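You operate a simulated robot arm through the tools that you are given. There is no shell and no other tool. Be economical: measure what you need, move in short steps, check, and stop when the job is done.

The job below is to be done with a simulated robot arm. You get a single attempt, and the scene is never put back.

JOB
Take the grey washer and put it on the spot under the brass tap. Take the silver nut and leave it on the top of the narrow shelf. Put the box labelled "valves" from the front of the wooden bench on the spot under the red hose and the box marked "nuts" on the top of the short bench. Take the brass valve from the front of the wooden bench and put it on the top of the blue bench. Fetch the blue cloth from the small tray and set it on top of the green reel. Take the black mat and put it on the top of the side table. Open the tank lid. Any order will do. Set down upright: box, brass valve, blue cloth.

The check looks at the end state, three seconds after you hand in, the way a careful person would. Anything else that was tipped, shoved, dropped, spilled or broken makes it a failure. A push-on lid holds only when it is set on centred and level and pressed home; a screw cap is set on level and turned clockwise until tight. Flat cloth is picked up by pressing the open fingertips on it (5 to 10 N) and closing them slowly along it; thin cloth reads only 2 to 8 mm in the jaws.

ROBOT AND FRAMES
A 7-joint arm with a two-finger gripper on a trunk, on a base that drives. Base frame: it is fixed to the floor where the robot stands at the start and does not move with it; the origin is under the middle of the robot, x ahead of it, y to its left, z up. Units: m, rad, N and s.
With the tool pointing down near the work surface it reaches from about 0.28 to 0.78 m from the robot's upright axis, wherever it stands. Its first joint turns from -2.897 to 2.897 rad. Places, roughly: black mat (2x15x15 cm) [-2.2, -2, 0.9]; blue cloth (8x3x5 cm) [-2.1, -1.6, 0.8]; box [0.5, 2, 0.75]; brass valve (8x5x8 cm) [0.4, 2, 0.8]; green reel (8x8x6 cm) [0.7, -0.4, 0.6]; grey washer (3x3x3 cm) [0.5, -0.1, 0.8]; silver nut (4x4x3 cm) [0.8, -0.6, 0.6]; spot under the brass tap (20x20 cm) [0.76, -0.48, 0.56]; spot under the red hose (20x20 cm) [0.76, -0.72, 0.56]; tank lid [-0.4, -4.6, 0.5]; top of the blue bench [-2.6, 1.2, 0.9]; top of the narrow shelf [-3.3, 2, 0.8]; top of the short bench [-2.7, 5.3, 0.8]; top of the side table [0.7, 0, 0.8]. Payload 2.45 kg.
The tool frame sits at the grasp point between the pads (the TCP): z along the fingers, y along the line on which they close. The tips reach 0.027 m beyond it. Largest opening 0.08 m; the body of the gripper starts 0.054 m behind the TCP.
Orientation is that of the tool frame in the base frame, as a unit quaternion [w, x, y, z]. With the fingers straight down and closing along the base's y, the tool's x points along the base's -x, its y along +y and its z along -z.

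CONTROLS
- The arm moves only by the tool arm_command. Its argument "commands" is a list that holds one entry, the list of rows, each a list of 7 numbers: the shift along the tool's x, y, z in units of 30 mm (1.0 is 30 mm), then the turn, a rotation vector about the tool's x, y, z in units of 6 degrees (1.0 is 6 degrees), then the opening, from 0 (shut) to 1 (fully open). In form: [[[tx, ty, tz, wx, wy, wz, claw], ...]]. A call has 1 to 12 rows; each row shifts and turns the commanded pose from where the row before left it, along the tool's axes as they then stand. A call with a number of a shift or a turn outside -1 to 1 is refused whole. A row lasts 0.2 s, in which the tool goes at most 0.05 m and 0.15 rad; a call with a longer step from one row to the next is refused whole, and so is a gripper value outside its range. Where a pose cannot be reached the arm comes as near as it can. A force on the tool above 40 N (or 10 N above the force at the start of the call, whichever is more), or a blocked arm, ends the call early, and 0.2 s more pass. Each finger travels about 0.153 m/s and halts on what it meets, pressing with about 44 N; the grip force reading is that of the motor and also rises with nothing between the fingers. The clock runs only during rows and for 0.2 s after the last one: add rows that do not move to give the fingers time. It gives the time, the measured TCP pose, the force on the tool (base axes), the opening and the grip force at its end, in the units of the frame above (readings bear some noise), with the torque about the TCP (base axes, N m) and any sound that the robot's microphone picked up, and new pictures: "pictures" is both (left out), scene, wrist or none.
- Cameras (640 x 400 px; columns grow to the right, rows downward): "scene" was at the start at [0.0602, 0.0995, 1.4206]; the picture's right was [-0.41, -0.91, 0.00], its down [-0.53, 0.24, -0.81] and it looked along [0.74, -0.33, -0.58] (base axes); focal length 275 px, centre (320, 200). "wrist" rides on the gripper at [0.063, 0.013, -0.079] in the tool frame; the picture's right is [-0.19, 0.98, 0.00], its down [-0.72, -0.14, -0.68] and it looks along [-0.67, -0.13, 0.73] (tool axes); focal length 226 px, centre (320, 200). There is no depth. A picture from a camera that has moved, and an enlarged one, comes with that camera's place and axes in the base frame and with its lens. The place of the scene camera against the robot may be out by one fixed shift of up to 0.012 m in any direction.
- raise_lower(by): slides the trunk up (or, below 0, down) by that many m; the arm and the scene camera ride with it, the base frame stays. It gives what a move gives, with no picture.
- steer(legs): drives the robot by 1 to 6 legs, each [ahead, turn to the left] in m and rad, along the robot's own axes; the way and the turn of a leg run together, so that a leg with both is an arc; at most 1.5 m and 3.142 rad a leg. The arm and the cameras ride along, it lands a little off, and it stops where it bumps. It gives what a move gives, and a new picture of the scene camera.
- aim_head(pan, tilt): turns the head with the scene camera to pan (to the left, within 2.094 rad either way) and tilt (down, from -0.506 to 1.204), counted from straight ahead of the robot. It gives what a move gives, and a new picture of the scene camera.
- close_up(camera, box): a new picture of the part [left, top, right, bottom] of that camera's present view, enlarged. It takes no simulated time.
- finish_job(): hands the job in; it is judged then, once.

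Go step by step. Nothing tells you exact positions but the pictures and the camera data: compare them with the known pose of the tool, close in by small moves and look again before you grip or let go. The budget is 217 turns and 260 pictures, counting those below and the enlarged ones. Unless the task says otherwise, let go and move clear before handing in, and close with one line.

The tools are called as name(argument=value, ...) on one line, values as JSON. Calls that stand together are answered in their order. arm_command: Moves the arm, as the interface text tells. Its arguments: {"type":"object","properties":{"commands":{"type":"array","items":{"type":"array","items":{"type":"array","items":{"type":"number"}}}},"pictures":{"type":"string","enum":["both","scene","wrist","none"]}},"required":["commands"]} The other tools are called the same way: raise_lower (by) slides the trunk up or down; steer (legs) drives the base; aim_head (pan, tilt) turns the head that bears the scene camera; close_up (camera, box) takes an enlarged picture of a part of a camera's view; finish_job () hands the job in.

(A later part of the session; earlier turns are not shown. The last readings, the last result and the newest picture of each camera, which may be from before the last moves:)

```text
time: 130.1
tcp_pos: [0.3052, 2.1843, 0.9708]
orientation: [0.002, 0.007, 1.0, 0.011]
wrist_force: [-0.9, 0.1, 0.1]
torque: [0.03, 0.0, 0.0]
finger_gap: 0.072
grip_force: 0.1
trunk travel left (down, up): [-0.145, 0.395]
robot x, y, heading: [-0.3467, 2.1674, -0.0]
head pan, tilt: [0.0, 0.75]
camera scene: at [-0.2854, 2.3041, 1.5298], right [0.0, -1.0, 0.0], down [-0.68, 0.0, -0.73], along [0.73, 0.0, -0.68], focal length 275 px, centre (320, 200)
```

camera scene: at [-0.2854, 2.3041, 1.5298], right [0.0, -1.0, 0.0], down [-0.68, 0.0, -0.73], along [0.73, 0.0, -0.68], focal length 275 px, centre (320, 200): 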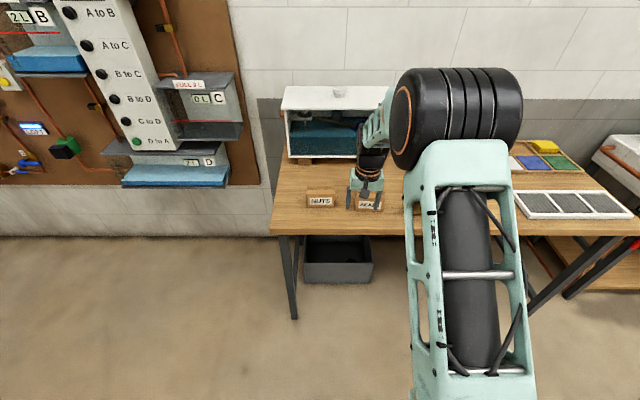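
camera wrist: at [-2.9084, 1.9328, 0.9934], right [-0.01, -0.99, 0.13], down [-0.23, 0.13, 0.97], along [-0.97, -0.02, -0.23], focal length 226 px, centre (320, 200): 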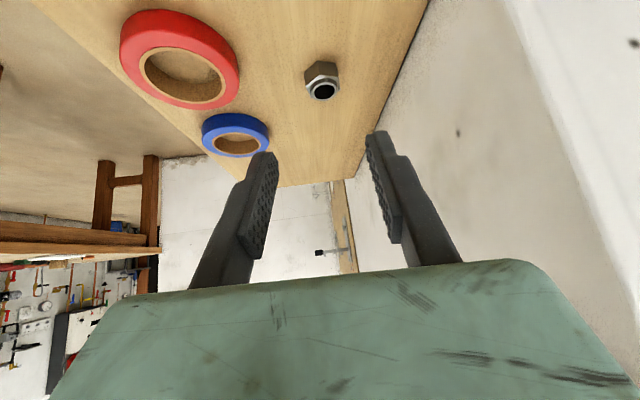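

The bench front carries NUTS, SEALS and VALVES boxes, with the brass valve (black handwheel) just left-front of the VALVES box. I move the hand over to look down on the valve.

arm_command(commands=[[[-0.05, -0.9, 0, 0, 0, 0, 0.95], [-0.05, -0.9, 0, 0, 0, 0, 0.95], [-0.05, -0.9, 0, 0, 0, 0, 0.95], [-0.05, -0.9, 0, 0, 0, 0, 0.95], [-0.05, -0.9, 0, 0, 0, 0, 0.95], [-0.05, -0.9, 0, 0, 0, 0, 0.95], [0, -0.9, 0, 0, 0, 0, 0.95], [0, 0, 0, 0, 0, 0, 0.95]]])

close_up(camera="wrist", box=[160, 0, 480, 200])

```text
time: 131.9
tcp_pos: [0.3107, 1.996, 0.9673]
orientation: [0.003, 0.006, 1.0, 0.011]
wrist_force: [0.4, -0.8, 0.5]
torque: [0.01, 0.02, 0.0]
finger_gap: 0.0758
grip_force: 0.0
trunk travel left (down, up): [-0.145, 0.395]
robot x, y, heading: [-0.3474, 2.1697, 0.001]
head pan, tilt: [0.0, 0.75]
camera scene: at [-0.2855, 2.3037, 1.5298], right [0.0, -1.0, 0.0], down [-0.68, 0.0, -0.73], along [0.73, 0.0, -0.68], focal length 275 px, centre (320, 200)
camera wrist: at [0.2479, 2.0083, 1.0452], right [0.21, 0.98, 0.02], down [0.71, -0.17, 0.68], along [0.67, -0.12, -0.73], focal length 226 px, centre (320, 200)
```

scene: 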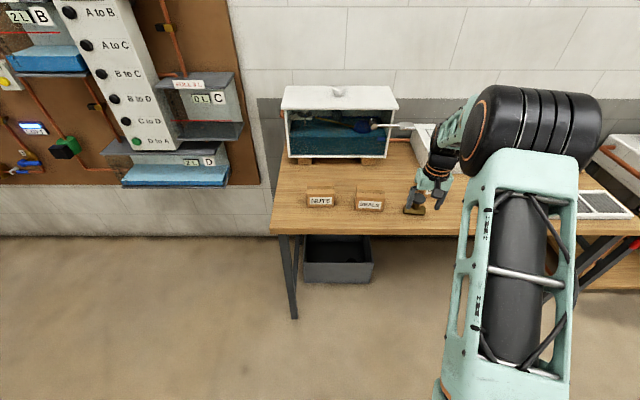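
wrist: 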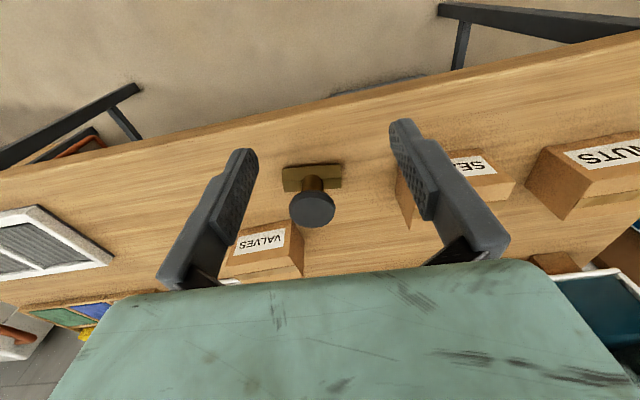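

```text
2.00 times, centred on (320, 100) of wrist
camera zoom: at [0.2479, 2.0083, 1.0452], right [0.21, 0.98, 0.02], down [0.71, -0.17, 0.68], along [0.67, -0.12, -0.73], focal length 452 px, centre (320, 400)
```

zoom: 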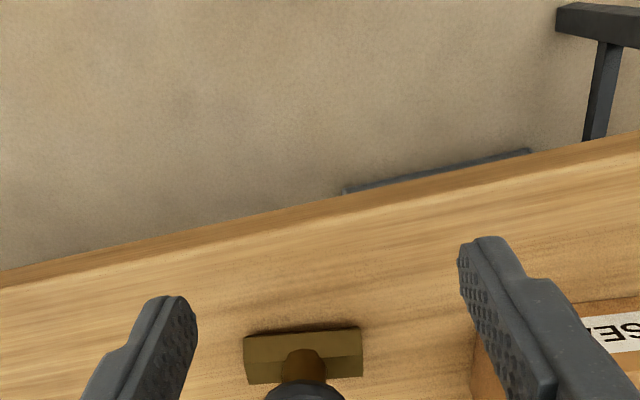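

I shift over the valve and come down a bit for a second bearing.

arm_command(commands=[[[-0.9, -0.25, 0.3, 0, 0, 0, 1], [-0.9, -0.25, 0.3, 0, 0, 0, 1], [-0.9, -0.25, 0.3, 0, 0, 0, 1], [-0.6, -0.25, 0.3, 0, 0, 0, 1], [0, 0, 0, 0, 0, 0, 1]]], pictures="wrist")

```text
time: 133.1
tcp_pos: [0.409, 1.9652, 0.9309]
orientation: [0.003, 0.007, 1.0, 0.012]
wrist_force: [-0.2, 0.3, -0.5]
torque: [0.0, 0.0, -0.04]
finger_gap: 0.08
grip_force: 0.0
trunk travel left (down, up): [-0.145, 0.395]
robot x, y, heading: [-0.3513, 2.1675, 0.0]
head pan, tilt: [0.0, 0.75]
camera wrist: at [0.3457, 1.9757, 1.0093], right [0.21, 0.98, 0.02], down [0.71, -0.17, 0.68], along [0.67, -0.13, -0.73], focal length 226 px, centre (320, 200)
```

wrist: 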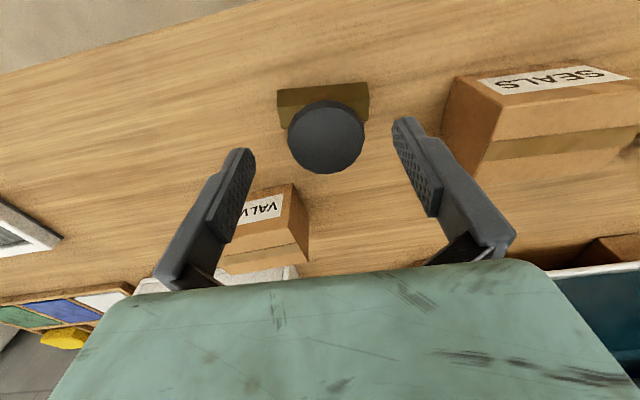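

Two bearings agree: knob centre (0.4175, 1.968), top z≈0.87, so the bench is at z≈0.79. I descend over the knob and grip.

arm_command(commands=[[[-0.28, 0.1, 0.8, 0, 0, 0, 1], [0, 0, 0.8, 0, 0, 0, 1], [0, 0, 0.75, 0, 0, 0, 1], [0, 0, 0, 0, 0, 0, 1]]], pictures="wrist")

```text
time: 134.1
tcp_pos: [0.4209, 1.9688, 0.8597]
orientation: [0.002, 0.007, 1.0, 0.011]
wrist_force: [0.9, 0.7, -0.2]
torque: [0.01, -0.04, -0.01]
finger_gap: 0.08
grip_force: 0.1
trunk travel left (down, up): [-0.145, 0.395]
robot x, y, heading: [-0.3485, 2.1693, -0.004]
head pan, tilt: [0.0, 0.75]
camera wrist: at [0.3565, 1.9803, 0.938], right [0.21, 0.98, 0.02], down [0.71, -0.17, 0.68], along [0.67, -0.13, -0.73], focal length 226 px, centre (320, 200)
```

wrist: 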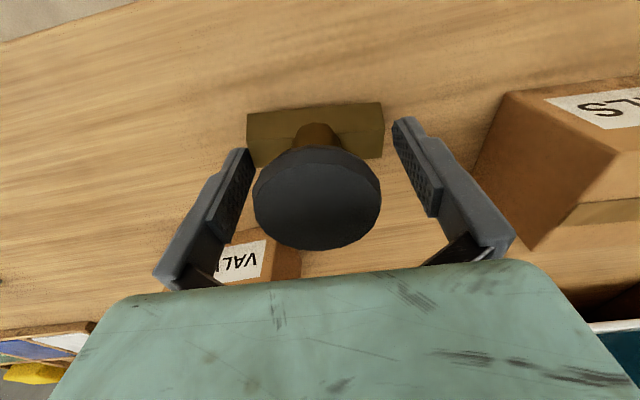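

arm_command(commands=[[[0, -0.05, 0, 0, 0, 0, 0], [0, 0, 0, 0, 0, 0, 0], [0, 0, 0, 0, 0, 0, 0], [0, 0, -0.5, 0, 0, 0, 0], [0, 0, -0.9, 0, 0, 0, 0], [0, 0, -0.9, 0, 0, 0, 0], [0, 0, -0.9, 0, 0, 0, 0], [0, 0, 0, 0, 0, 0, 0]]], pictures="wrist")

```text
time: 135.9
tcp_pos: [0.418, 1.9668, 0.9586]
orientation: [0.002, 0.007, 1.0, 0.011]
wrist_force: [0.5, -0.3, -3.2]
torque: [0.0, -0.01, -0.02]
finger_gap: 0.0728
grip_force: 44.4
trunk travel left (down, up): [-0.145, 0.395]
robot x, y, heading: [-0.3472, 2.17, -0.005]
head pan, tilt: [0.0, 0.75]
camera wrist: at [0.3554, 1.9782, 1.0365], right [0.21, 0.98, 0.02], down [0.71, -0.17, 0.68], along [0.67, -0.13, -0.73], focal length 226 px, centre (320, 200)
```

wrist: 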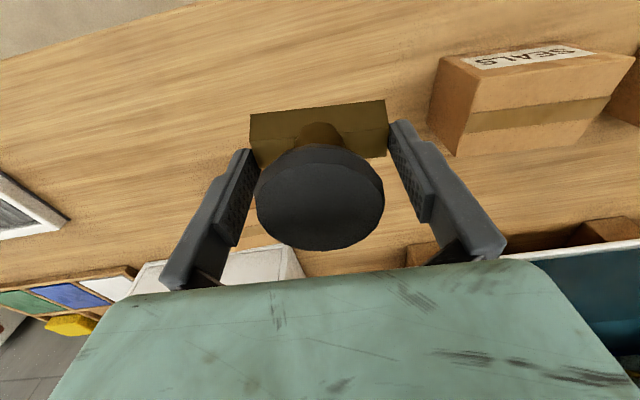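

The jaws actually hold the brass body (73 mm) only by the tips. I set it back down, open, go 2 cm deeper and regrip.

arm_command(commands=[[[0, 0, 0.9, 0, 0, 0, 0], [0, 0, 0.9, 0, 0, 0, 0], [0, 0, 0.9, 0, 0, 0, 0], [0, 0, 0.45, 0, 0, 0, 0], [0, 0, 0.08, 0, 0, 0, 0], [0, 0, 0, 0, 0, 0, 1], [0, 0, 0, 0, 0, 0, 1], [0, 0, 0.35, 0, 0, 0, 1], [0, 0, 0.35, 0, 0, 0, 1], [0, 0, 0, 0, 0, 0, 1]]], pictures="wrist")

```text
time: 138.1
tcp_pos: [0.4191, 1.969, 0.8397]
orientation: [0.004, 0.007, 1.0, 0.01]
wrist_force: [-0.2, -1.7, 5.2]
torque: [-0.27, 0.03, 0.0]
finger_gap: 0.0791
grip_force: 0.2
trunk travel left (down, up): [-0.145, 0.395]
robot x, y, heading: [-0.3453, 2.1683, -0.001]
head pan, tilt: [0.0, 0.75]
camera wrist: at [0.3562, 1.9794, 0.918], right [0.21, 0.98, 0.02], down [0.71, -0.17, 0.68], along [0.67, -0.13, -0.73], focal length 226 px, centre (320, 200)
```

wrist: 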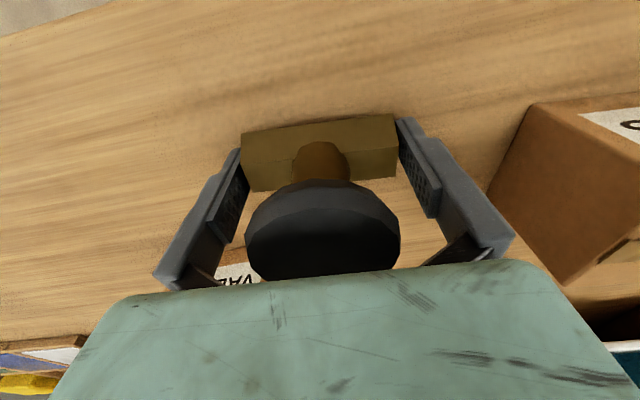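

One fingertip is touching the body's end; the base is too wide for that. I rise and grip the knob instead, with the tips just above the brass body.

arm_command(commands=[[[0, 0, -0.5, 0, 0, 0, 1], [0, 0, -0.5, 0, 0, 0, 1], [0, 0, 0, 0, 0, 0, 1], [0, 0, 0, 0, 0, 0, 0], [0, 0, 0, 0, 0, 0, 0], [0, 0, 0, 0, 0, 0, 0]]], pictures="wrist")

```text
time: 139.5
tcp_pos: [0.4195, 1.9668, 0.8702]
orientation: [0.003, 0.006, 1.0, 0.012]
wrist_force: [0.0, 0.3, 0.4]
torque: [0.03, 0.0, 0.01]
finger_gap: 0.0717
grip_force: 44.0
trunk travel left (down, up): [-0.145, 0.395]
robot x, y, heading: [-0.3475, 2.1689, -0.001]
head pan, tilt: [0.0, 0.75]
camera wrist: at [0.3559, 1.9783, 0.9476], right [0.21, 0.98, 0.02], down [0.71, -0.17, 0.68], along [0.67, -0.13, -0.73], focal length 226 px, centre (320, 200)
```

wrist: 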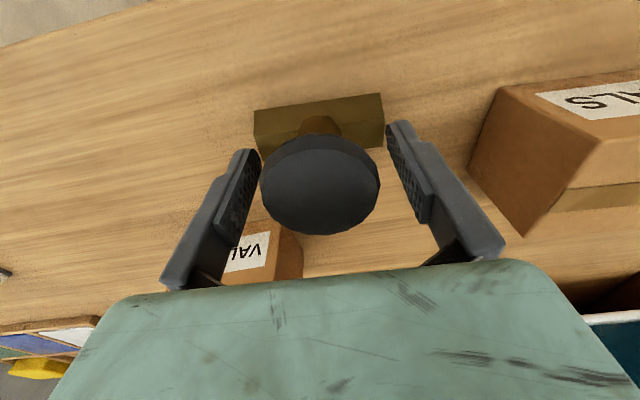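

The tips hold the brass body's ends (72 mm), which is yawed about 5° from my jaws. I open, align the yaw, go 3 cm deeper and close again.

arm_command(commands=[[[0, 0, 0, 0, 0, 0, 1], [0, 0, 0, 0, 0, 0, 1], [0.06, 0, 0, 0, 0, 0.79, 1], [0, 0, 0, 0, 0, 0, 1], [0, 0, 0.4, 0, 0, 0, 1], [0, 0, 0.4, 0, 0, 0, 1], [0, 0, 0.2, 0, 0, 0, 1], [0, 0, 0, 0, 0, 0, 1]]], pictures="wrist")

```text
time: 141.3
tcp_pos: [0.4171, 1.9673, 0.8401]
orientation: [0.003, 0.049, 0.999, 0.011]
wrist_force: [0.4, -0.1, 3.7]
torque: [-0.19, 0.08, -0.03]
finger_gap: 0.0797
grip_force: 0.1
trunk travel left (down, up): [-0.145, 0.395]
robot x, y, heading: [-0.3441, 2.1701, -0.002]
head pan, tilt: [0.0, 0.75]
camera wrist: at [0.3556, 1.9845, 0.9183], right [0.29, 0.96, 0.02], down [0.7, -0.22, 0.68], along [0.66, -0.18, -0.73], focal length 226 px, centre (320, 200)
```

wrist: 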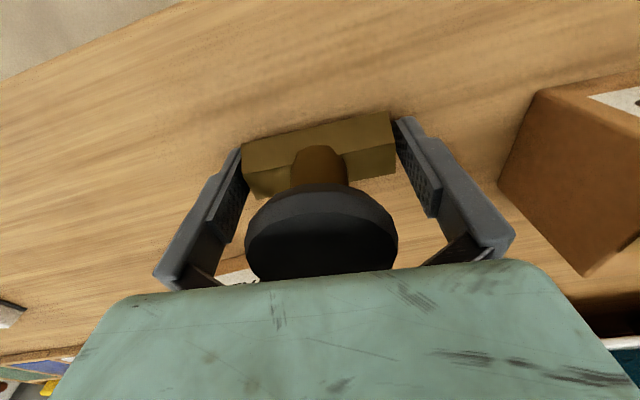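

arm_command(commands=[[[0, 0, -0.6, 0, 0, 0, 1], [0, -0.07, 0, 0, 0, -0.3, 1], [0, 0, 0, 0, 0, 0, 1], [0, 0, 0.4, 0, 0, 0, 1], [0, 0, 0.2, 0, 0, 0, 1], [0, 0, 0, 0, 0, 0, 1]]], pictures="wrist")

close_up(camera="wrist", box=[200, 80, 440, 230])

```text
time: 142.7
tcp_pos: [0.4169, 1.967, 0.8397]
orientation: [0.003, 0.031, 0.999, 0.011]
wrist_force: [0.5, -0.3, 0.8]
torque: [-0.08, 0.01, 0.01]
finger_gap: 0.0797
grip_force: 0.1
trunk travel left (down, up): [-0.145, 0.395]
robot x, y, heading: [-0.3498, 2.1696, -0.001]
head pan, tilt: [0.0, 0.75]
camera wrist: at [0.3549, 1.9806, 0.9184], right [0.26, 0.97, 0.02], down [0.7, -0.2, 0.68], along [0.66, -0.16, -0.73], focal length 226 px, centre (320, 200)
```

wrist: 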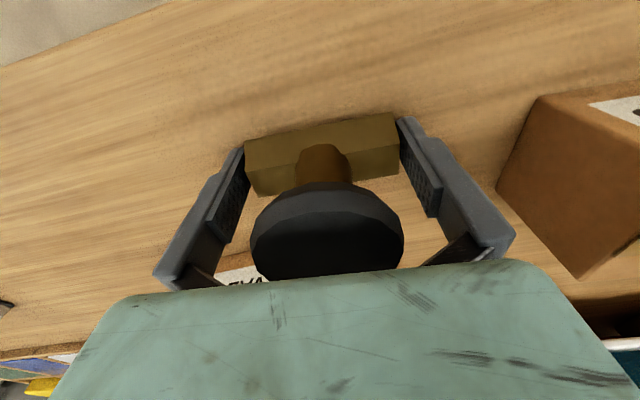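

```text
2.67 times, centred on (320, 155) of wrist
camera zoom: at [0.3549, 1.9806, 0.9184], right [0.26, 0.97, 0.02], down [0.7, -0.2, 0.68], along [0.66, -0.16, -0.73], focal length 603 px, centre (320, 320)
```

zoom: 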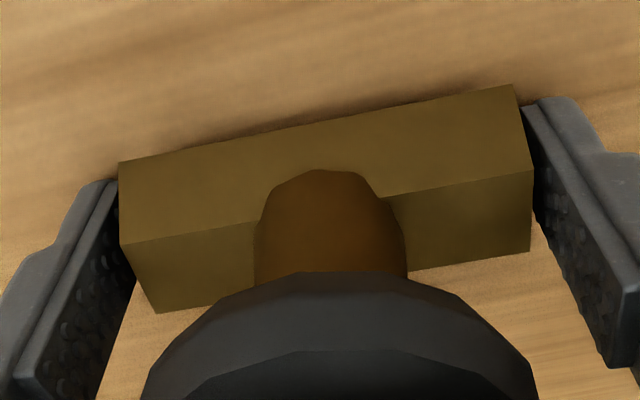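

Now the fingers straddle the base with almost no force. I close and lift.

arm_command(commands=[[[0, 0, 0, 0, 0, 0, 0], [0, 0, 0, 0, 0, 0, 0], [0, 0, 0, 0, 0, 0, 0], [0, 0, -0.4, 0, 0, 0, 0], [0, 0, -0.9, 0, 0, 0, 0], [0, 0, -0.9, 0, 0, 0, 0], [0, 0, -0.9, 0, 0, 0, 0], [0, 0, -0.9, 0, 0, 0, 0], [0, 0, -0.9, 0, 0, 0, 0], [0, 0, 0, 0, 0, 0, 0]]])

```text
time: 144.9
tcp_pos: [0.4176, 1.9622, 0.986]
orientation: [0.002, 0.033, 0.999, 0.011]
wrist_force: [-0.9, 0.7, -3.2]
torque: [0.03, -0.03, 0.01]
finger_gap: 0.0713
grip_force: 43.9
trunk travel left (down, up): [-0.145, 0.395]
robot x, y, heading: [-0.3471, 2.1743, -0.002]
head pan, tilt: [0.0, 0.75]
camera scene: at [-0.2852, 2.3039, 1.5297], right [0.0, -1.0, 0.0], down [-0.68, 0.0, -0.73], along [0.73, 0.0, -0.68], focal length 275 px, centre (320, 200)
camera wrist: at [0.3538, 1.9774, 1.065], right [0.26, 0.97, 0.02], down [0.7, -0.2, 0.68], along [0.66, -0.16, -0.73], focal length 226 px, centre (320, 200)
```

scene: 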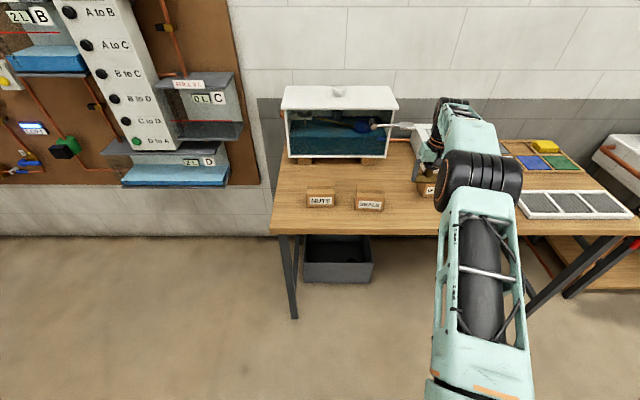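
wrist: 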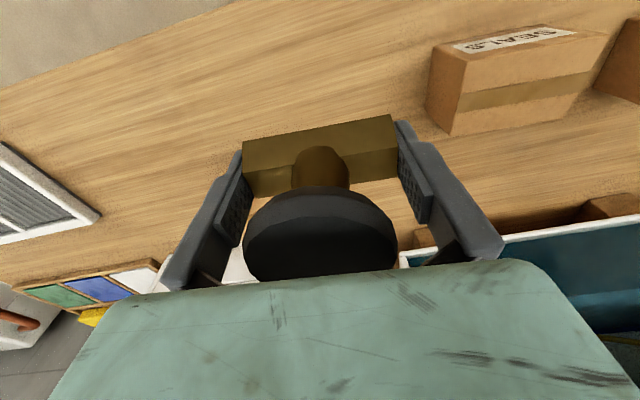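

The valve is held by its body, upright. I reverse and drive to the east side of the blue bench, stopping short to look.

steer(legs=[[-0.5, 0], [0, -2.2], [1.25, 0], [0, -0.95]])

aim_head(pan=0.1, tilt=0.6)

```text
time: 159.6
tcp_pos: [-2.2009, 0.686, 0.9864]
orientation: [0.019, 0.915, 0.403, 0.003]
wrist_force: [-0.4, -2.0, -3.5]
torque: [0.02, 0.03, 0.11]
finger_gap: 0.0716
grip_force: 43.5
trunk travel left (down, up): [-0.145, 0.395]
robot x, y, heading: [-1.5645, 1.154, -2.256]
head pan, tilt: [0.0, 0.75]
stopped in leg 4: the force on the tool passed its limit at 53 N (the readings are from after the stop); the commanded pose is now the measured one
camera scene: at [-1.4948, 1.0121, 1.5297], right [-0.77, 0.63, 0.0], down [0.43, 0.53, -0.73], along [-0.46, -0.57, -0.68], focal length 275 px, centre (320, 200)
```

scene: 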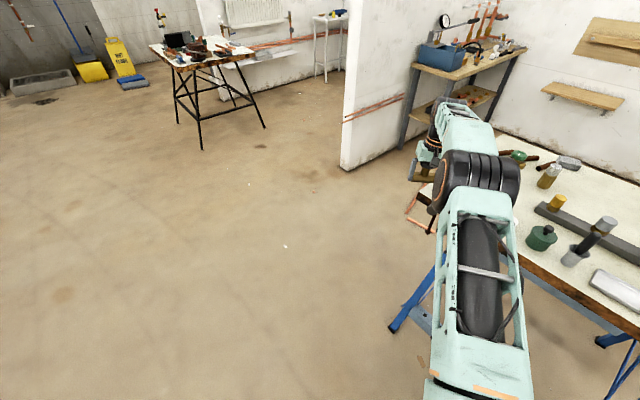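

```text
time: 160.3
tcp_pos: [-2.2015, 0.6859, 0.9873]
orientation: [0.02, 0.915, 0.402, 0.002]
wrist_force: [0.3, -3.7, -4.5]
torque: [0.0, -0.01, 0.07]
finger_gap: 0.0714
grip_force: 44.1
trunk travel left (down, up): [-0.145, 0.395]
robot x, y, heading: [-1.5629, 1.1541, -2.253]
head pan, tilt: [0.099, 0.6]
camera scene: at [-1.4913, 1.0026, 1.5425], right [-0.83, 0.55, 0.0], down [0.31, 0.47, -0.82], along [-0.46, -0.69, -0.57], focal length 275 px, centre (320, 200)
```

scene: 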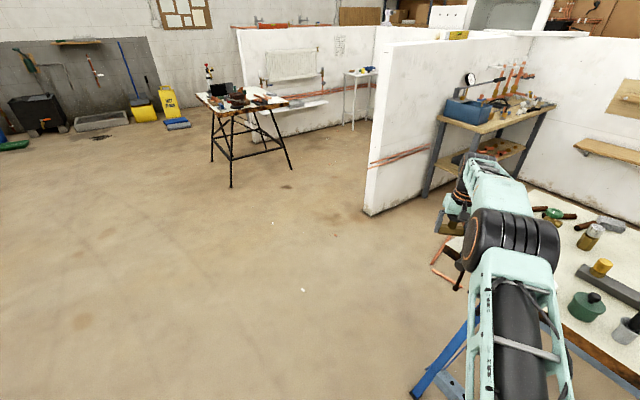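

The hand bumped the vise on the bench's south end while turning. I turn back away and check for damage.

steer(legs=[[0, 0.3], [-0.3, 0]])

aim_head(pan=-0.5, tilt=0.6)

close_up(camera="wrist", box=[0, 0, 640, 400])

```text
time: 163.3
tcp_pos: [-1.9224, 0.7943, 0.9877]
orientation: [0.019, 0.845, 0.534, 0.006]
wrist_force: [0.0, -0.2, -3.8]
torque: [-0.06, 0.02, 0.0]
finger_gap: 0.0716
grip_force: 44.1
trunk travel left (down, up): [-0.145, 0.395]
robot x, y, heading: [-1.4552, 1.4308, -1.953]
head pan, tilt: [0.099, 0.6]
camera scene: at [-1.3387, 1.3073, 1.5426], right [-0.96, 0.28, 0.0], down [0.16, 0.54, -0.82], along [-0.23, -0.79, -0.57], focal length 275 px, centre (320, 200)
```

scene: 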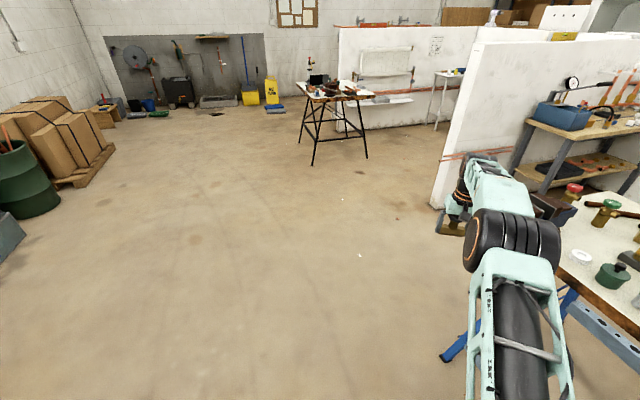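

```text
time: 164.3
tcp_pos: [-1.9227, 0.7943, 0.9874]
orientation: [0.019, 0.845, 0.534, 0.006]
wrist_force: [0.2, 0.1, -3.4]
torque: [0.01, 0.0, 0.0]
finger_gap: 0.0715
grip_force: 43.7
trunk travel left (down, up): [-0.145, 0.395]
robot x, y, heading: [-1.4562, 1.432, -1.954]
head pan, tilt: [-0.499, 0.6]
camera scene: at [-1.3824, 1.3357, 1.5426], right [-0.64, 0.77, 0.0], down [0.44, 0.36, -0.82], along [-0.64, -0.52, -0.57], focal length 275 px, centre (320, 200)
```

scene: 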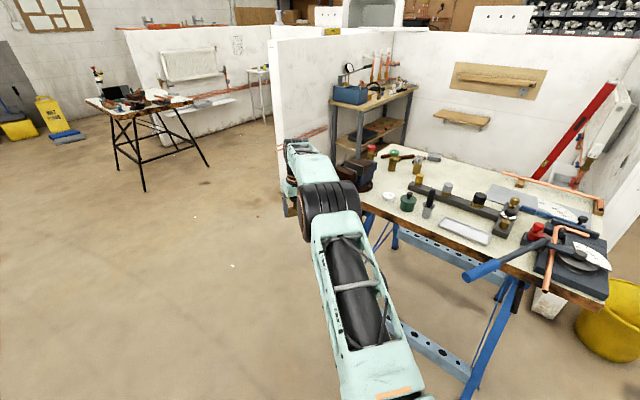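

```text
1.00 times, centred on (320, 200) of wrist (not enlarged: the box is as wide or as high as the picture)
camera zoom: at [-1.8862, 0.8479, 1.0653], right [0.8, -0.59, 0.04], down [-0.46, -0.57, 0.68], along [-0.38, -0.57, -0.73], focal length 226 px, centre (320, 200)
```

zoom: 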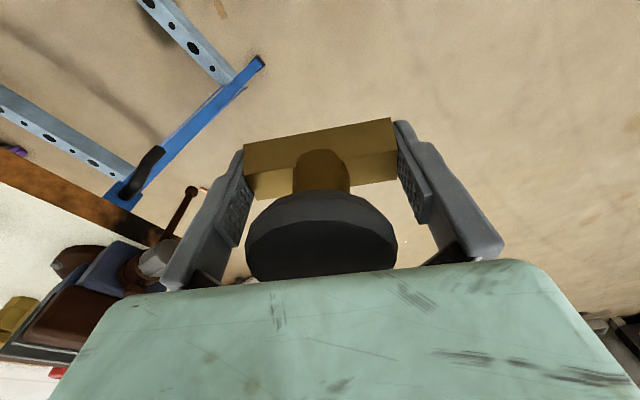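

close_up(camera="scene", box=[330, 130, 618, 310])

```text
2.22 times, centred on (474, 220) of scene
camera zoom: at [-1.3824, 1.3357, 1.5426], right [-0.64, 0.77, 0.0], down [0.44, 0.36, -0.82], along [-0.64, -0.52, -0.57], focal length 610 px, centre (-22, 156)
```

zoom: 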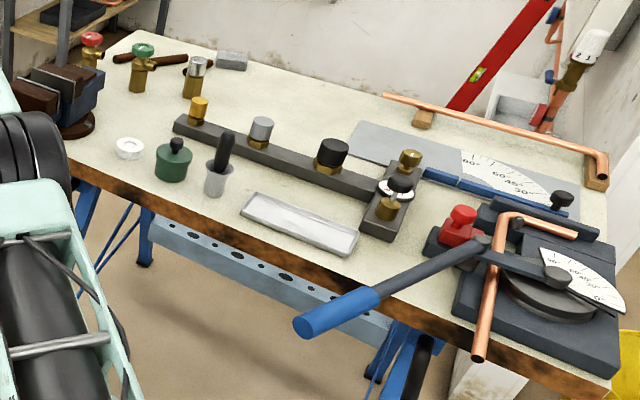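

The bench looks undisturbed and the valve is still firm. A free strip lies behind the manifold bar near (-2.68, 1.08). I tuck the arm in front, raise it, and re-approach from the east.

arm_command(commands=[[[0.6, 0.95, -0.5, 0, 0, 0, 0], [0.6, 0.95, -0.5, 0, 0, 0, 0], [0.6, 0.95, -0.5, 0, 0, 0, 0], [0.6, 0.95, -0.5, 0, 0, 0, 0], [0.6, 0.95, -0.5, 0, 0, 0, 0], [0.6, 0.95, -0.5, 0, 0, 0, 0], [0.6, 0.95, -0.5, 0, 0, 0, 0], [0, 0, 0, 0, 0, 0, 0]]], pictures="none")

raise_lower(by=0.08)

steer(legs=[[0, 0.754], [0.84, 0], [0, -2.22]])

aim_head(pan=0.05, tilt=0.5)

```text
time: 166.1
tcp_pos: [-1.6899, 0.8277, 1.0986]
orientation: [0.018, 0.845, 0.534, 0.006]
wrist_force: [0.7, 0.3, -3.5]
torque: [-0.02, -0.05, 0.02]
finger_gap: 0.0715
grip_force: 44.6
trunk travel left (down, up): [-0.145, 0.395]
robot x, y, heading: [-1.4514, 1.4351, -1.952]
head pan, tilt: [-0.499, 0.6]
```

```text
time: 167.3
tcp_pos: [-1.6919, 0.8273, 1.1789]
orientation: [0.019, 0.845, 0.534, 0.006]
wrist_force: [1.1, 0.1, -2.8]
torque: [-0.04, -0.01, -0.01]
finger_gap: 0.0715
grip_force: 44.0
trunk travel left (down, up): [-0.225, 0.315]
robot x, y, heading: [-1.4512, 1.4317, -1.952]
head pan, tilt: [-0.499, 0.6]
```

```text
time: 179.3
tcp_pos: [-1.7711, 0.8247, 1.1799]
orientation: [0.018, 0.983, -0.182, -0.008]
wrist_force: [0.5, -0.3, -4.0]
torque: [0.01, -0.03, 0.03]
finger_gap: 0.0715
grip_force: 44.2
trunk travel left (down, up): [-0.225, 0.315]
robot x, y, heading: [-1.1478, 0.6339, 2.835]
head pan, tilt: [-0.499, 0.6]
camera scene: at [-1.2341, 0.5529, 1.6226], right [0.72, 0.69, 0.0], down [0.39, -0.41, -0.82], along [-0.57, 0.59, -0.57], focal length 275 px, centre (320, 200)
```

scene: 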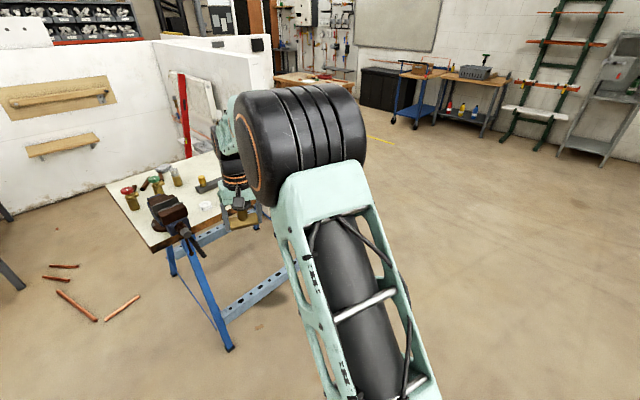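

```text
time: 180.3
tcp_pos: [-1.7706, 0.8255, 1.1792]
orientation: [0.018, 0.983, -0.181, -0.008]
wrist_force: [0.4, 0.8, -4.3]
torque: [-0.02, 0.01, 0.0]
finger_gap: 0.0716
grip_force: 43.8
trunk travel left (down, up): [-0.225, 0.315]
robot x, y, heading: [-1.1476, 0.6383, 2.836]
head pan, tilt: [0.051, 0.499]
camera scene: at [-1.2608, 0.5121, 1.6317], right [0.25, 0.97, 0.0], down [0.46, -0.12, -0.88], along [-0.85, 0.22, -0.48], focal length 275 px, centre (320, 200)
```

scene: 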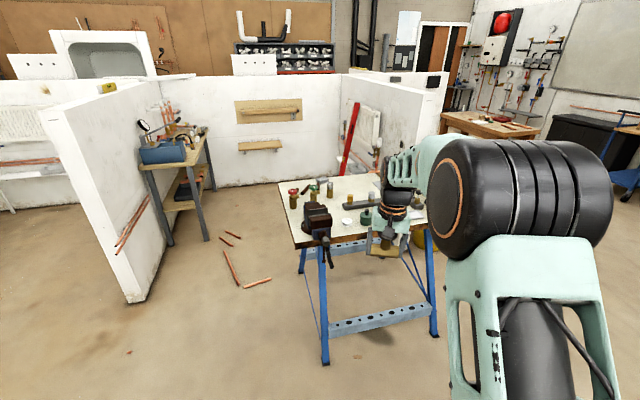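

I approach between the vise and the bender handle, hand high above the bench.

steer(legs=[[0, -0.177], [0.78, 0], [0, 0.42]])

aim_head(pan=0.1, tilt=0.9)

close_up(camera="wrist", box=[0, 0, 640, 400])

```text
time: 186.5
tcp_pos: [-2.4846, 1.0263, 1.1791]
orientation: [0.019, 0.998, -0.059, -0.006]
wrist_force: [0.3, 0.7, -4.5]
torque: [0.02, -0.02, 0.01]
finger_gap: 0.0715
grip_force: 43.8
trunk travel left (down, up): [-0.225, 0.315]
robot x, y, heading: [-1.8322, 0.9915, 3.087]
head pan, tilt: [0.051, 0.499]
camera scene: at [-1.9152, 0.8458, 1.6317], right [0.01, 1.0, 0.0], down [0.48, 0.0, -0.88], along [-0.88, 0.01, -0.48], focal length 275 px, centre (320, 200)
```

scene: 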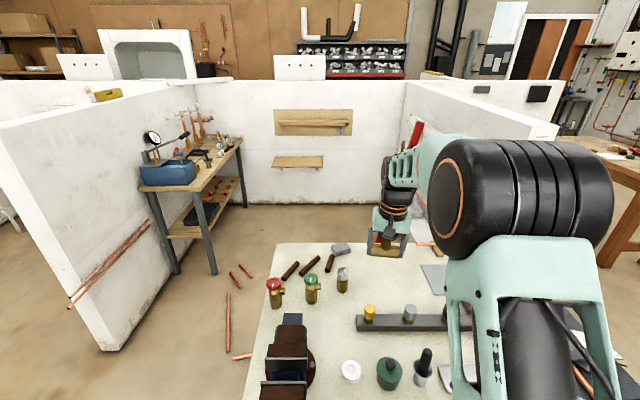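

```text
time: 187.3
tcp_pos: [-2.484, 1.0253, 1.1785]
orientation: [0.019, 0.998, -0.06, -0.006]
wrist_force: [0.1, 0.6, -3.2]
torque: [-0.02, -0.02, -0.02]
finger_gap: 0.0717
grip_force: 44.2
trunk travel left (down, up): [-0.225, 0.315]
robot x, y, heading: [-1.8299, 0.9935, 3.082]
head pan, tilt: [0.099, 0.901]
camera scene: at [-1.8997, 0.8422, 1.5979], right [-0.04, 1.0, 0.0], down [0.78, 0.03, -0.62], along [-0.62, -0.03, -0.78], focal length 275 px, centre (320, 200)
```

scene: 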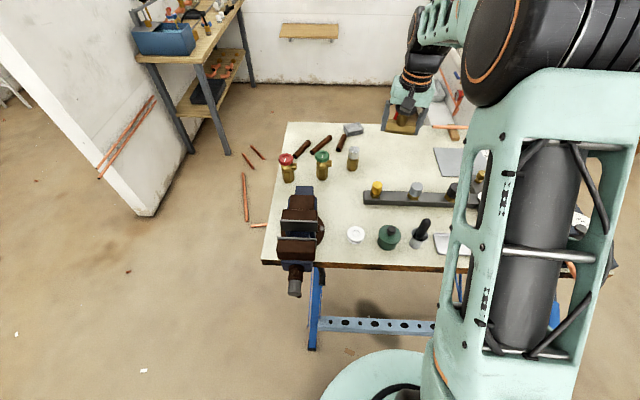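

```text
1.00 times, centred on (320, 200) of wrist (not enlarged: the box is as wide or as high as the picture)
camera zoom: at [-2.422, 1.0098, 1.2578], right [-0.31, -0.95, 0.04], down [-0.69, 0.25, 0.68], along [-0.66, 0.18, -0.73], focal length 226 px, centre (320, 200)
```

zoom: 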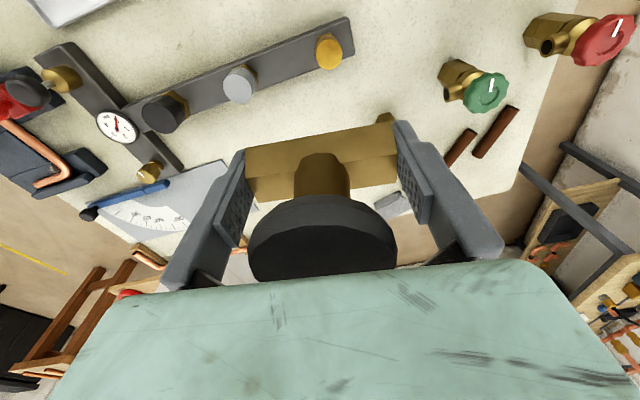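

The free patch behind the bar spans about x -2.84…-2.55, y 0.96…1.22. One more small step ahead, then I move over it.

steer(legs=[[0.05, 0]])

arm_command(commands=[[[-0.75, -0.5, 0.6, 0, 0, 0, 0], [-0.75, -0.5, 0.6, 0, 0, 0, 0], [-0.75, -0.5, 0.6, 0, 0, 0, 0], [-0.75, -0.2, 0.6, 0, 0, 0, 0], [-0.2, 0, 0.8, 0, 0, 0, 0], [0, 0, 0, 0, 0, 0, 0]]])

```text
time: 188.2
tcp_pos: [-2.5306, 1.0298, 1.1802]
orientation: [0.019, 0.998, -0.059, -0.007]
wrist_force: [0.3, 0.1, -3.1]
torque: [0.01, 0.0, 0.02]
finger_gap: 0.0717
grip_force: 43.5
trunk travel left (down, up): [-0.225, 0.315]
robot x, y, heading: [-1.8808, 0.9937, 3.086]
head pan, tilt: [0.099, 0.901]
camera scene: at [-1.9454, 0.8448, 1.5979], right [-0.04, 1.0, 0.0], down [0.78, 0.03, -0.62], along [-0.62, -0.03, -0.78], focal length 275 px, centre (320, 200)
```

scene: 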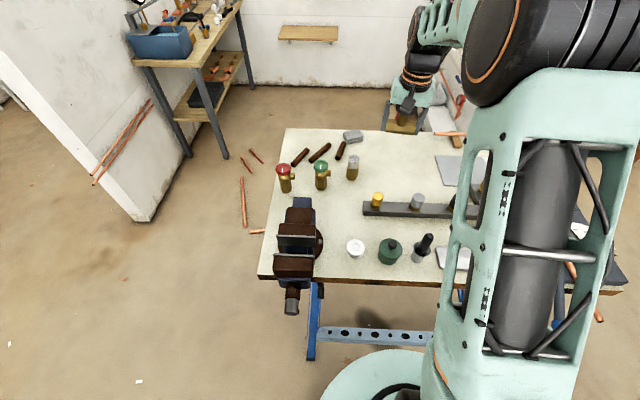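

```text
time: 189.7
tcp_pos: [-2.6214, 1.0884, 1.0835]
orientation: [0.02, 0.998, -0.059, -0.006]
wrist_force: [0.1, -0.1, -4.2]
torque: [0.03, -0.01, 0.0]
finger_gap: 0.0715
grip_force: 44.0
trunk travel left (down, up): [-0.225, 0.315]
robot x, y, heading: [-1.8802, 0.9964, 3.082]
head pan, tilt: [0.099, 0.901]
camera scene: at [-1.9462, 0.845, 1.5979], right [-0.04, 1.0, 0.0], down [0.78, 0.03, -0.62], along [-0.62, -0.03, -0.78], focal length 275 px, centre (320, 200)
camera wrist: at [-2.5585, 1.071, 1.1613], right [-0.31, -0.95, 0.04], down [-0.69, 0.25, 0.68], along [-0.66, 0.18, -0.73], focal length 226 px, centre (320, 200)
```

scene: 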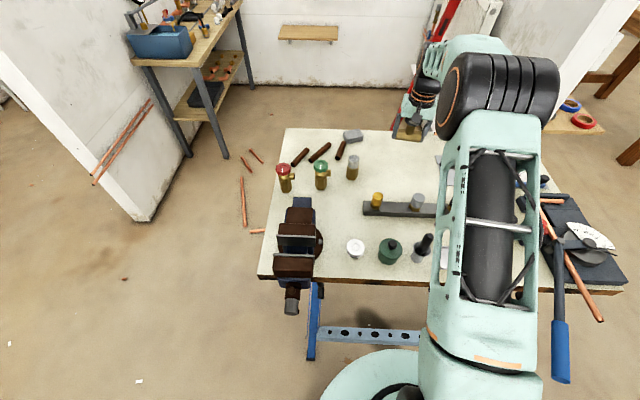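
wrist: 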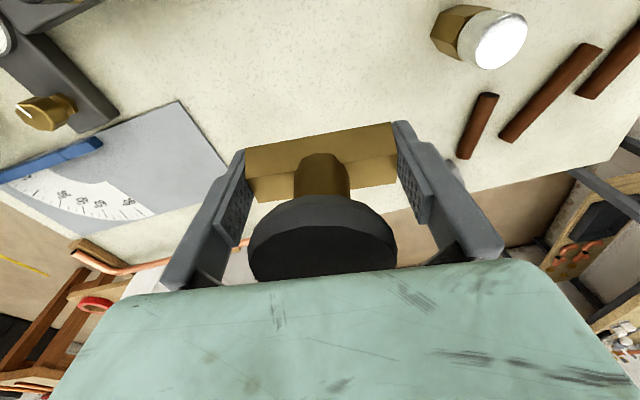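

Directly below the valve is clear bench. I descend to z≈0.97.

arm_command(commands=[[[0, 0, 0.95, 0, 0, 0, 0], [0, 0, 0.95, 0, 0, 0, 0], [0, 0, 0.95, 0, 0, 0, 0], [0, 0, 0.85, 0, 0, 0, 0], [0, 0, 0, 0, 0, 0, 0]]])

```text
time: 190.8
tcp_pos: [-2.6238, 1.0844, 0.9726]
orientation: [0.019, 0.998, -0.059, -0.006]
wrist_force: [0.0, 0.5, -3.1]
torque: [0.06, -0.03, 0.0]
finger_gap: 0.0714
grip_force: 43.8
trunk travel left (down, up): [-0.225, 0.315]
robot x, y, heading: [-1.8773, 0.9977, 3.085]
head pan, tilt: [0.099, 0.901]
camera scene: at [-1.9462, 0.8449, 1.5978], right [-0.04, 1.0, 0.0], down [0.78, 0.03, -0.62], along [-0.62, -0.03, -0.78], focal length 275 px, centre (320, 200)
camera wrist: at [-2.5613, 1.0669, 1.0511], right [-0.31, -0.95, 0.04], down [-0.69, 0.25, 0.68], along [-0.66, 0.18, -0.73], focal length 226 px, centre (320, 200)
```

scene: 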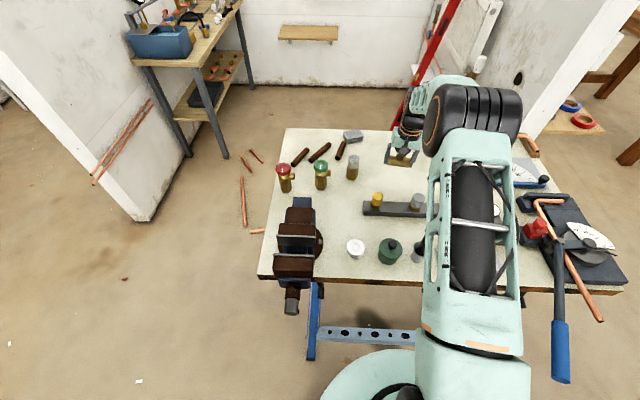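
wrist: 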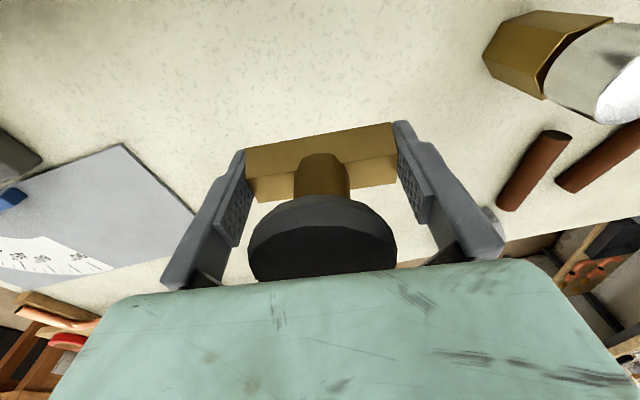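

arm_command(commands=[[[0, 0, 0.35, 0, 0, 0, 0], [0, 0, 0, 0, 0, 0, 0]]], pictures="none")

arm_command(commands=[[[0, 0, 0.2, 0, 0, 0, 0], [0, 0, 0, 0, 0, 0, 0]]], pictures="none")

arm_command(commands=[[[0, 0, 0.15, 0, 0, 0, 0], [0, 0, 0, 0, 0, 0, 0]]], pictures="wrist")

```text
time: 191.4
tcp_pos: [-2.6249, 1.0839, 0.9621]
orientation: [0.018, 0.998, -0.059, -0.006]
wrist_force: [0.3, 0.5, -3.5]
torque: [-0.04, -0.05, -0.01]
finger_gap: 0.0717
grip_force: 44.1
trunk travel left (down, up): [-0.225, 0.315]
robot x, y, heading: [-1.8863, 0.9913, 3.08]
head pan, tilt: [0.099, 0.901]
```

```text
time: 192.1
tcp_pos: [-2.6253, 1.0823, 0.9571]
orientation: [0.019, 0.998, -0.06, -0.007]
wrist_force: [-0.2, -0.2, -3.6]
torque: [-0.03, 0.0, 0.01]
finger_gap: 0.0713
grip_force: 43.7
trunk travel left (down, up): [-0.225, 0.315]
robot x, y, heading: [-1.8811, 0.9959, 3.086]
head pan, tilt: [0.099, 0.901]
```

```text
time: 192.7
tcp_pos: [-2.6233, 1.0825, 0.951]
orientation: [0.019, 0.998, -0.059, -0.006]
wrist_force: [-0.5, 0.4, -2.6]
torque: [-0.01, -0.06, 0.03]
finger_gap: 0.0715
grip_force: 44.0
trunk travel left (down, up): [-0.225, 0.315]
robot x, y, heading: [-1.884, 0.9946, 3.081]
head pan, tilt: [0.099, 0.901]
camera wrist: at [-2.5617, 1.0657, 1.0293], right [-0.31, -0.95, 0.04], down [-0.69, 0.25, 0.68], along [-0.66, 0.18, -0.73], focal length 226 px, centre (320, 200)
```

wrist: 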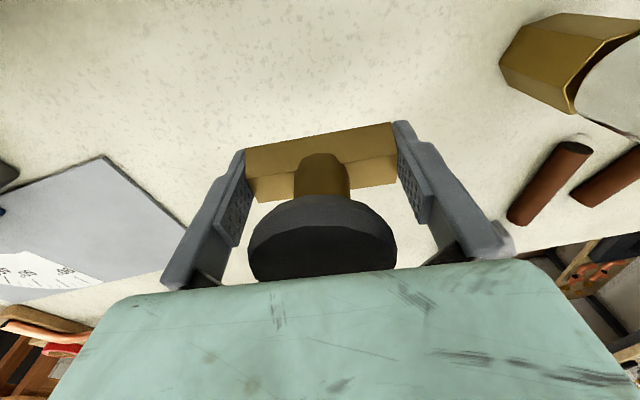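

arm_command(commands=[[[0, 0, 0.15, 0, 0, 0, 0], [0, 0, 0, 0, 0, 0, 0]]], pictures="none")

arm_command(commands=[[[0, 0, 0.15, 0, 0, 0, 0], [0, 0, 0, 0, 0, 0, 0]]], pictures="none")

arm_command(commands=[[[0, 0, 0.12, 0, 0, 0, 0], [0, 0, 0, 0, 0, 0, 0]]], pictures="none")

arm_command(commands=[[[0, 0, 0.12, 0, 0, 0, 0], [0, 0, 0, 0, 0, 0, 0]]], pictures="wrist")

```text
time: 193.2
tcp_pos: [-2.6247, 1.0832, 0.9462]
orientation: [0.018, 0.998, -0.059, -0.007]
wrist_force: [0.4, 0.5, -3.6]
torque: [-0.02, 0.02, 0.02]
finger_gap: 0.0715
grip_force: 44.0
trunk travel left (down, up): [-0.225, 0.315]
robot x, y, heading: [-1.8845, 0.9964, 3.087]
head pan, tilt: [0.099, 0.901]
```

```text
time: 193.8
tcp_pos: [-2.6244, 1.0833, 0.9412]
orientation: [0.019, 0.998, -0.059, -0.006]
wrist_force: [0.3, -0.1, -3.5]
torque: [0.05, 0.03, -0.01]
finger_gap: 0.0713
grip_force: 44.0
trunk travel left (down, up): [-0.225, 0.315]
robot x, y, heading: [-1.8827, 0.9956, 3.082]
head pan, tilt: [0.099, 0.901]
```

```text
time: 194.4
tcp_pos: [-2.6245, 1.0818, 0.938]
orientation: [0.018, 0.998, -0.059, -0.006]
wrist_force: [-0.5, 0.6, -3.2]
torque: [0.02, -0.02, -0.02]
finger_gap: 0.0713
grip_force: 44.3
trunk travel left (down, up): [-0.225, 0.315]
robot x, y, heading: [-1.8844, 0.9979, 3.086]
head pan, tilt: [0.099, 0.901]
```

```text
time: 195.1
tcp_pos: [-2.625, 1.0827, 0.9346]
orientation: [0.019, 0.998, -0.059, -0.007]
wrist_force: [-0.2, 0.1, -2.2]
torque: [0.01, -0.01, -0.03]
finger_gap: 0.0717
grip_force: 44.1
trunk travel left (down, up): [-0.225, 0.315]
robot x, y, heading: [-1.882, 0.9913, 3.088]
head pan, tilt: [0.099, 0.901]
camera wrist: at [-2.5616, 1.0657, 1.0129], right [-0.31, -0.95, 0.04], down [-0.69, 0.25, 0.68], along [-0.66, 0.18, -0.73], focal length 226 px, centre (320, 200)
```

wrist: 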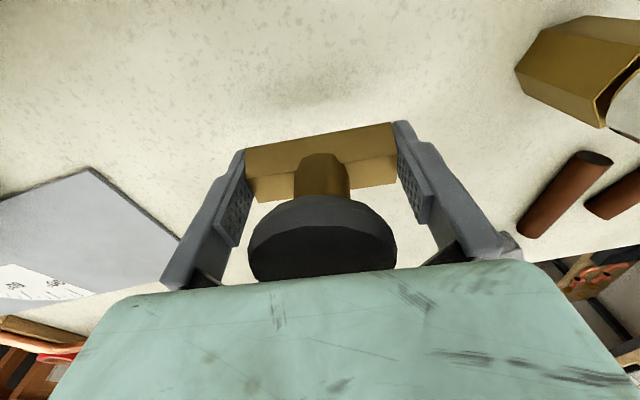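

A shadow is gathering; contact is near.

arm_command(commands=[[[0, 0, 0.12, 0, 0, 0, 0], [0, 0, 0, 0, 0, 0, 0]]], pictures="none")

arm_command(commands=[[[0, 0, 0.12, 0, 0, 0, 0], [0, 0, 0, 0, 0, 0, 0]]], pictures="none")

arm_command(commands=[[[0, 0, 0.12, 0, 0, 0, 0], [0, 0, 0, 0, 0, 0, 0]]], pictures="none")

arm_command(commands=[[[0, 0, 0.1, 0, 0, 0, 0], [0, 0, 0, 0, 0, 0, 0]]], pictures="wrist")

```text
time: 195.7
tcp_pos: [-2.6245, 1.0837, 0.9321]
orientation: [0.019, 0.998, -0.059, -0.006]
wrist_force: [0.6, 0.3, -3.9]
torque: [0.01, -0.01, 0.04]
finger_gap: 0.0712
grip_force: 44.1
trunk travel left (down, up): [-0.225, 0.315]
robot x, y, heading: [-1.8848, 0.9961, 3.085]
head pan, tilt: [0.099, 0.901]
```

```text
time: 196.2
tcp_pos: [-2.6254, 1.0834, 0.9272]
orientation: [0.019, 0.998, -0.059, -0.006]
wrist_force: [0.3, 0.6, -2.7]
torque: [0.05, 0.0, 0.01]
finger_gap: 0.0715
grip_force: 43.7
trunk travel left (down, up): [-0.225, 0.315]
robot x, y, heading: [-1.8804, 0.9955, 3.083]
head pan, tilt: [0.099, 0.901]
```

```text
time: 196.8
tcp_pos: [-2.6237, 1.0837, 0.9233]
orientation: [0.018, 0.998, -0.06, -0.006]
wrist_force: [-0.2, -0.7, -2.4]
torque: [-0.01, -0.01, 0.02]
finger_gap: 0.0713
grip_force: 43.6
trunk travel left (down, up): [-0.225, 0.315]
robot x, y, heading: [-1.8831, 0.995, 3.084]
head pan, tilt: [0.099, 0.901]
```

```text
time: 197.4
tcp_pos: [-2.6235, 1.083, 0.9207]
orientation: [0.019, 0.998, -0.06, -0.006]
wrist_force: [-0.2, -1.2, -3.7]
torque: [-0.01, 0.01, 0.0]
finger_gap: 0.0716
grip_force: 44.3
trunk travel left (down, up): [-0.225, 0.315]
robot x, y, heading: [-1.8823, 0.9936, 3.085]
head pan, tilt: [0.099, 0.901]
camera wrist: at [-2.5612, 1.0656, 0.9989], right [-0.31, -0.95, 0.04], down [-0.69, 0.25, 0.68], along [-0.66, 0.18, -0.73], focal length 226 px, centre (320, 200)
```

wrist: 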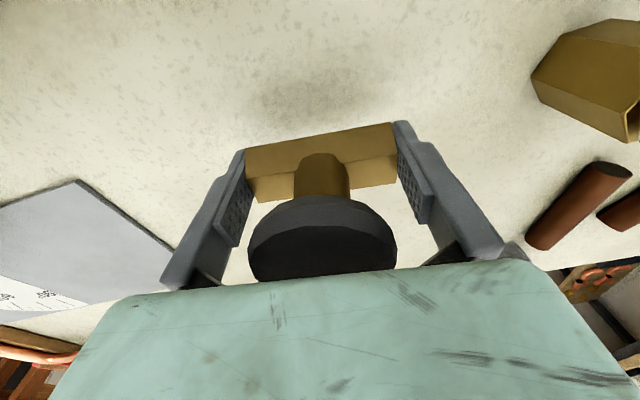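

arm_command(commands=[[[0, 0, 0.3, 0, 0, 0, 0], [0, 0, 0, 0, 0, 0, 0]]], pictures="none")

arm_command(commands=[[[0, 0, 0.2, 0, 0, 0, 0], [0, 0, 0, 0, 0, 0, 0]]], pictures="none")

arm_command(commands=[[[0, 0, 0.17, 0, 0, 0, 0], [0, 0, 0, 0, 0, 0, 0]]], pictures="wrist")

```text
time: 198.1
tcp_pos: [-2.625, 1.0815, 0.9121]
orientation: [0.019, 0.998, -0.06, -0.008]
wrist_force: [-0.1, -0.9, -3.2]
torque: [-0.03, -0.02, -0.05]
finger_gap: 0.0714
grip_force: 44.3
trunk travel left (down, up): [-0.225, 0.315]
robot x, y, heading: [-1.8799, 0.9947, 3.085]
head pan, tilt: [0.099, 0.901]
```

```text
time: 198.7
tcp_pos: [-2.6248, 1.0825, 0.9059]
orientation: [0.019, 0.998, -0.06, -0.006]
wrist_force: [0.2, 0.4, -4.3]
torque: [0.0, -0.05, 0.02]
finger_gap: 0.0716
grip_force: 43.8
trunk travel left (down, up): [-0.225, 0.315]
robot x, y, heading: [-1.8798, 0.9912, 3.083]
head pan, tilt: [0.099, 0.901]
```

```text
time: 199.2
tcp_pos: [-2.6247, 1.0814, 0.901]
orientation: [0.019, 0.998, -0.059, -0.006]
wrist_force: [0.0, -0.9, -3.1]
torque: [-0.01, -0.02, -0.02]
finger_gap: 0.0716
grip_force: 43.6
trunk travel left (down, up): [-0.225, 0.315]
robot x, y, heading: [-1.8823, 0.9941, 3.084]
head pan, tilt: [0.099, 0.901]
camera wrist: at [-2.562, 1.0649, 0.9795], right [-0.31, -0.95, 0.04], down [-0.69, 0.25, 0.68], along [-0.66, 0.18, -0.73], focal length 226 px, centre (320, 200)
```

wrist: 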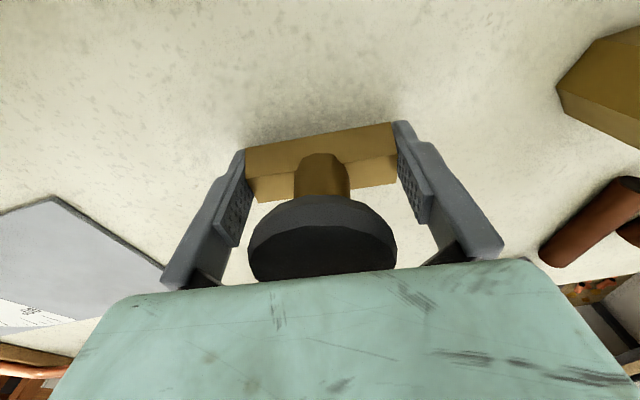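

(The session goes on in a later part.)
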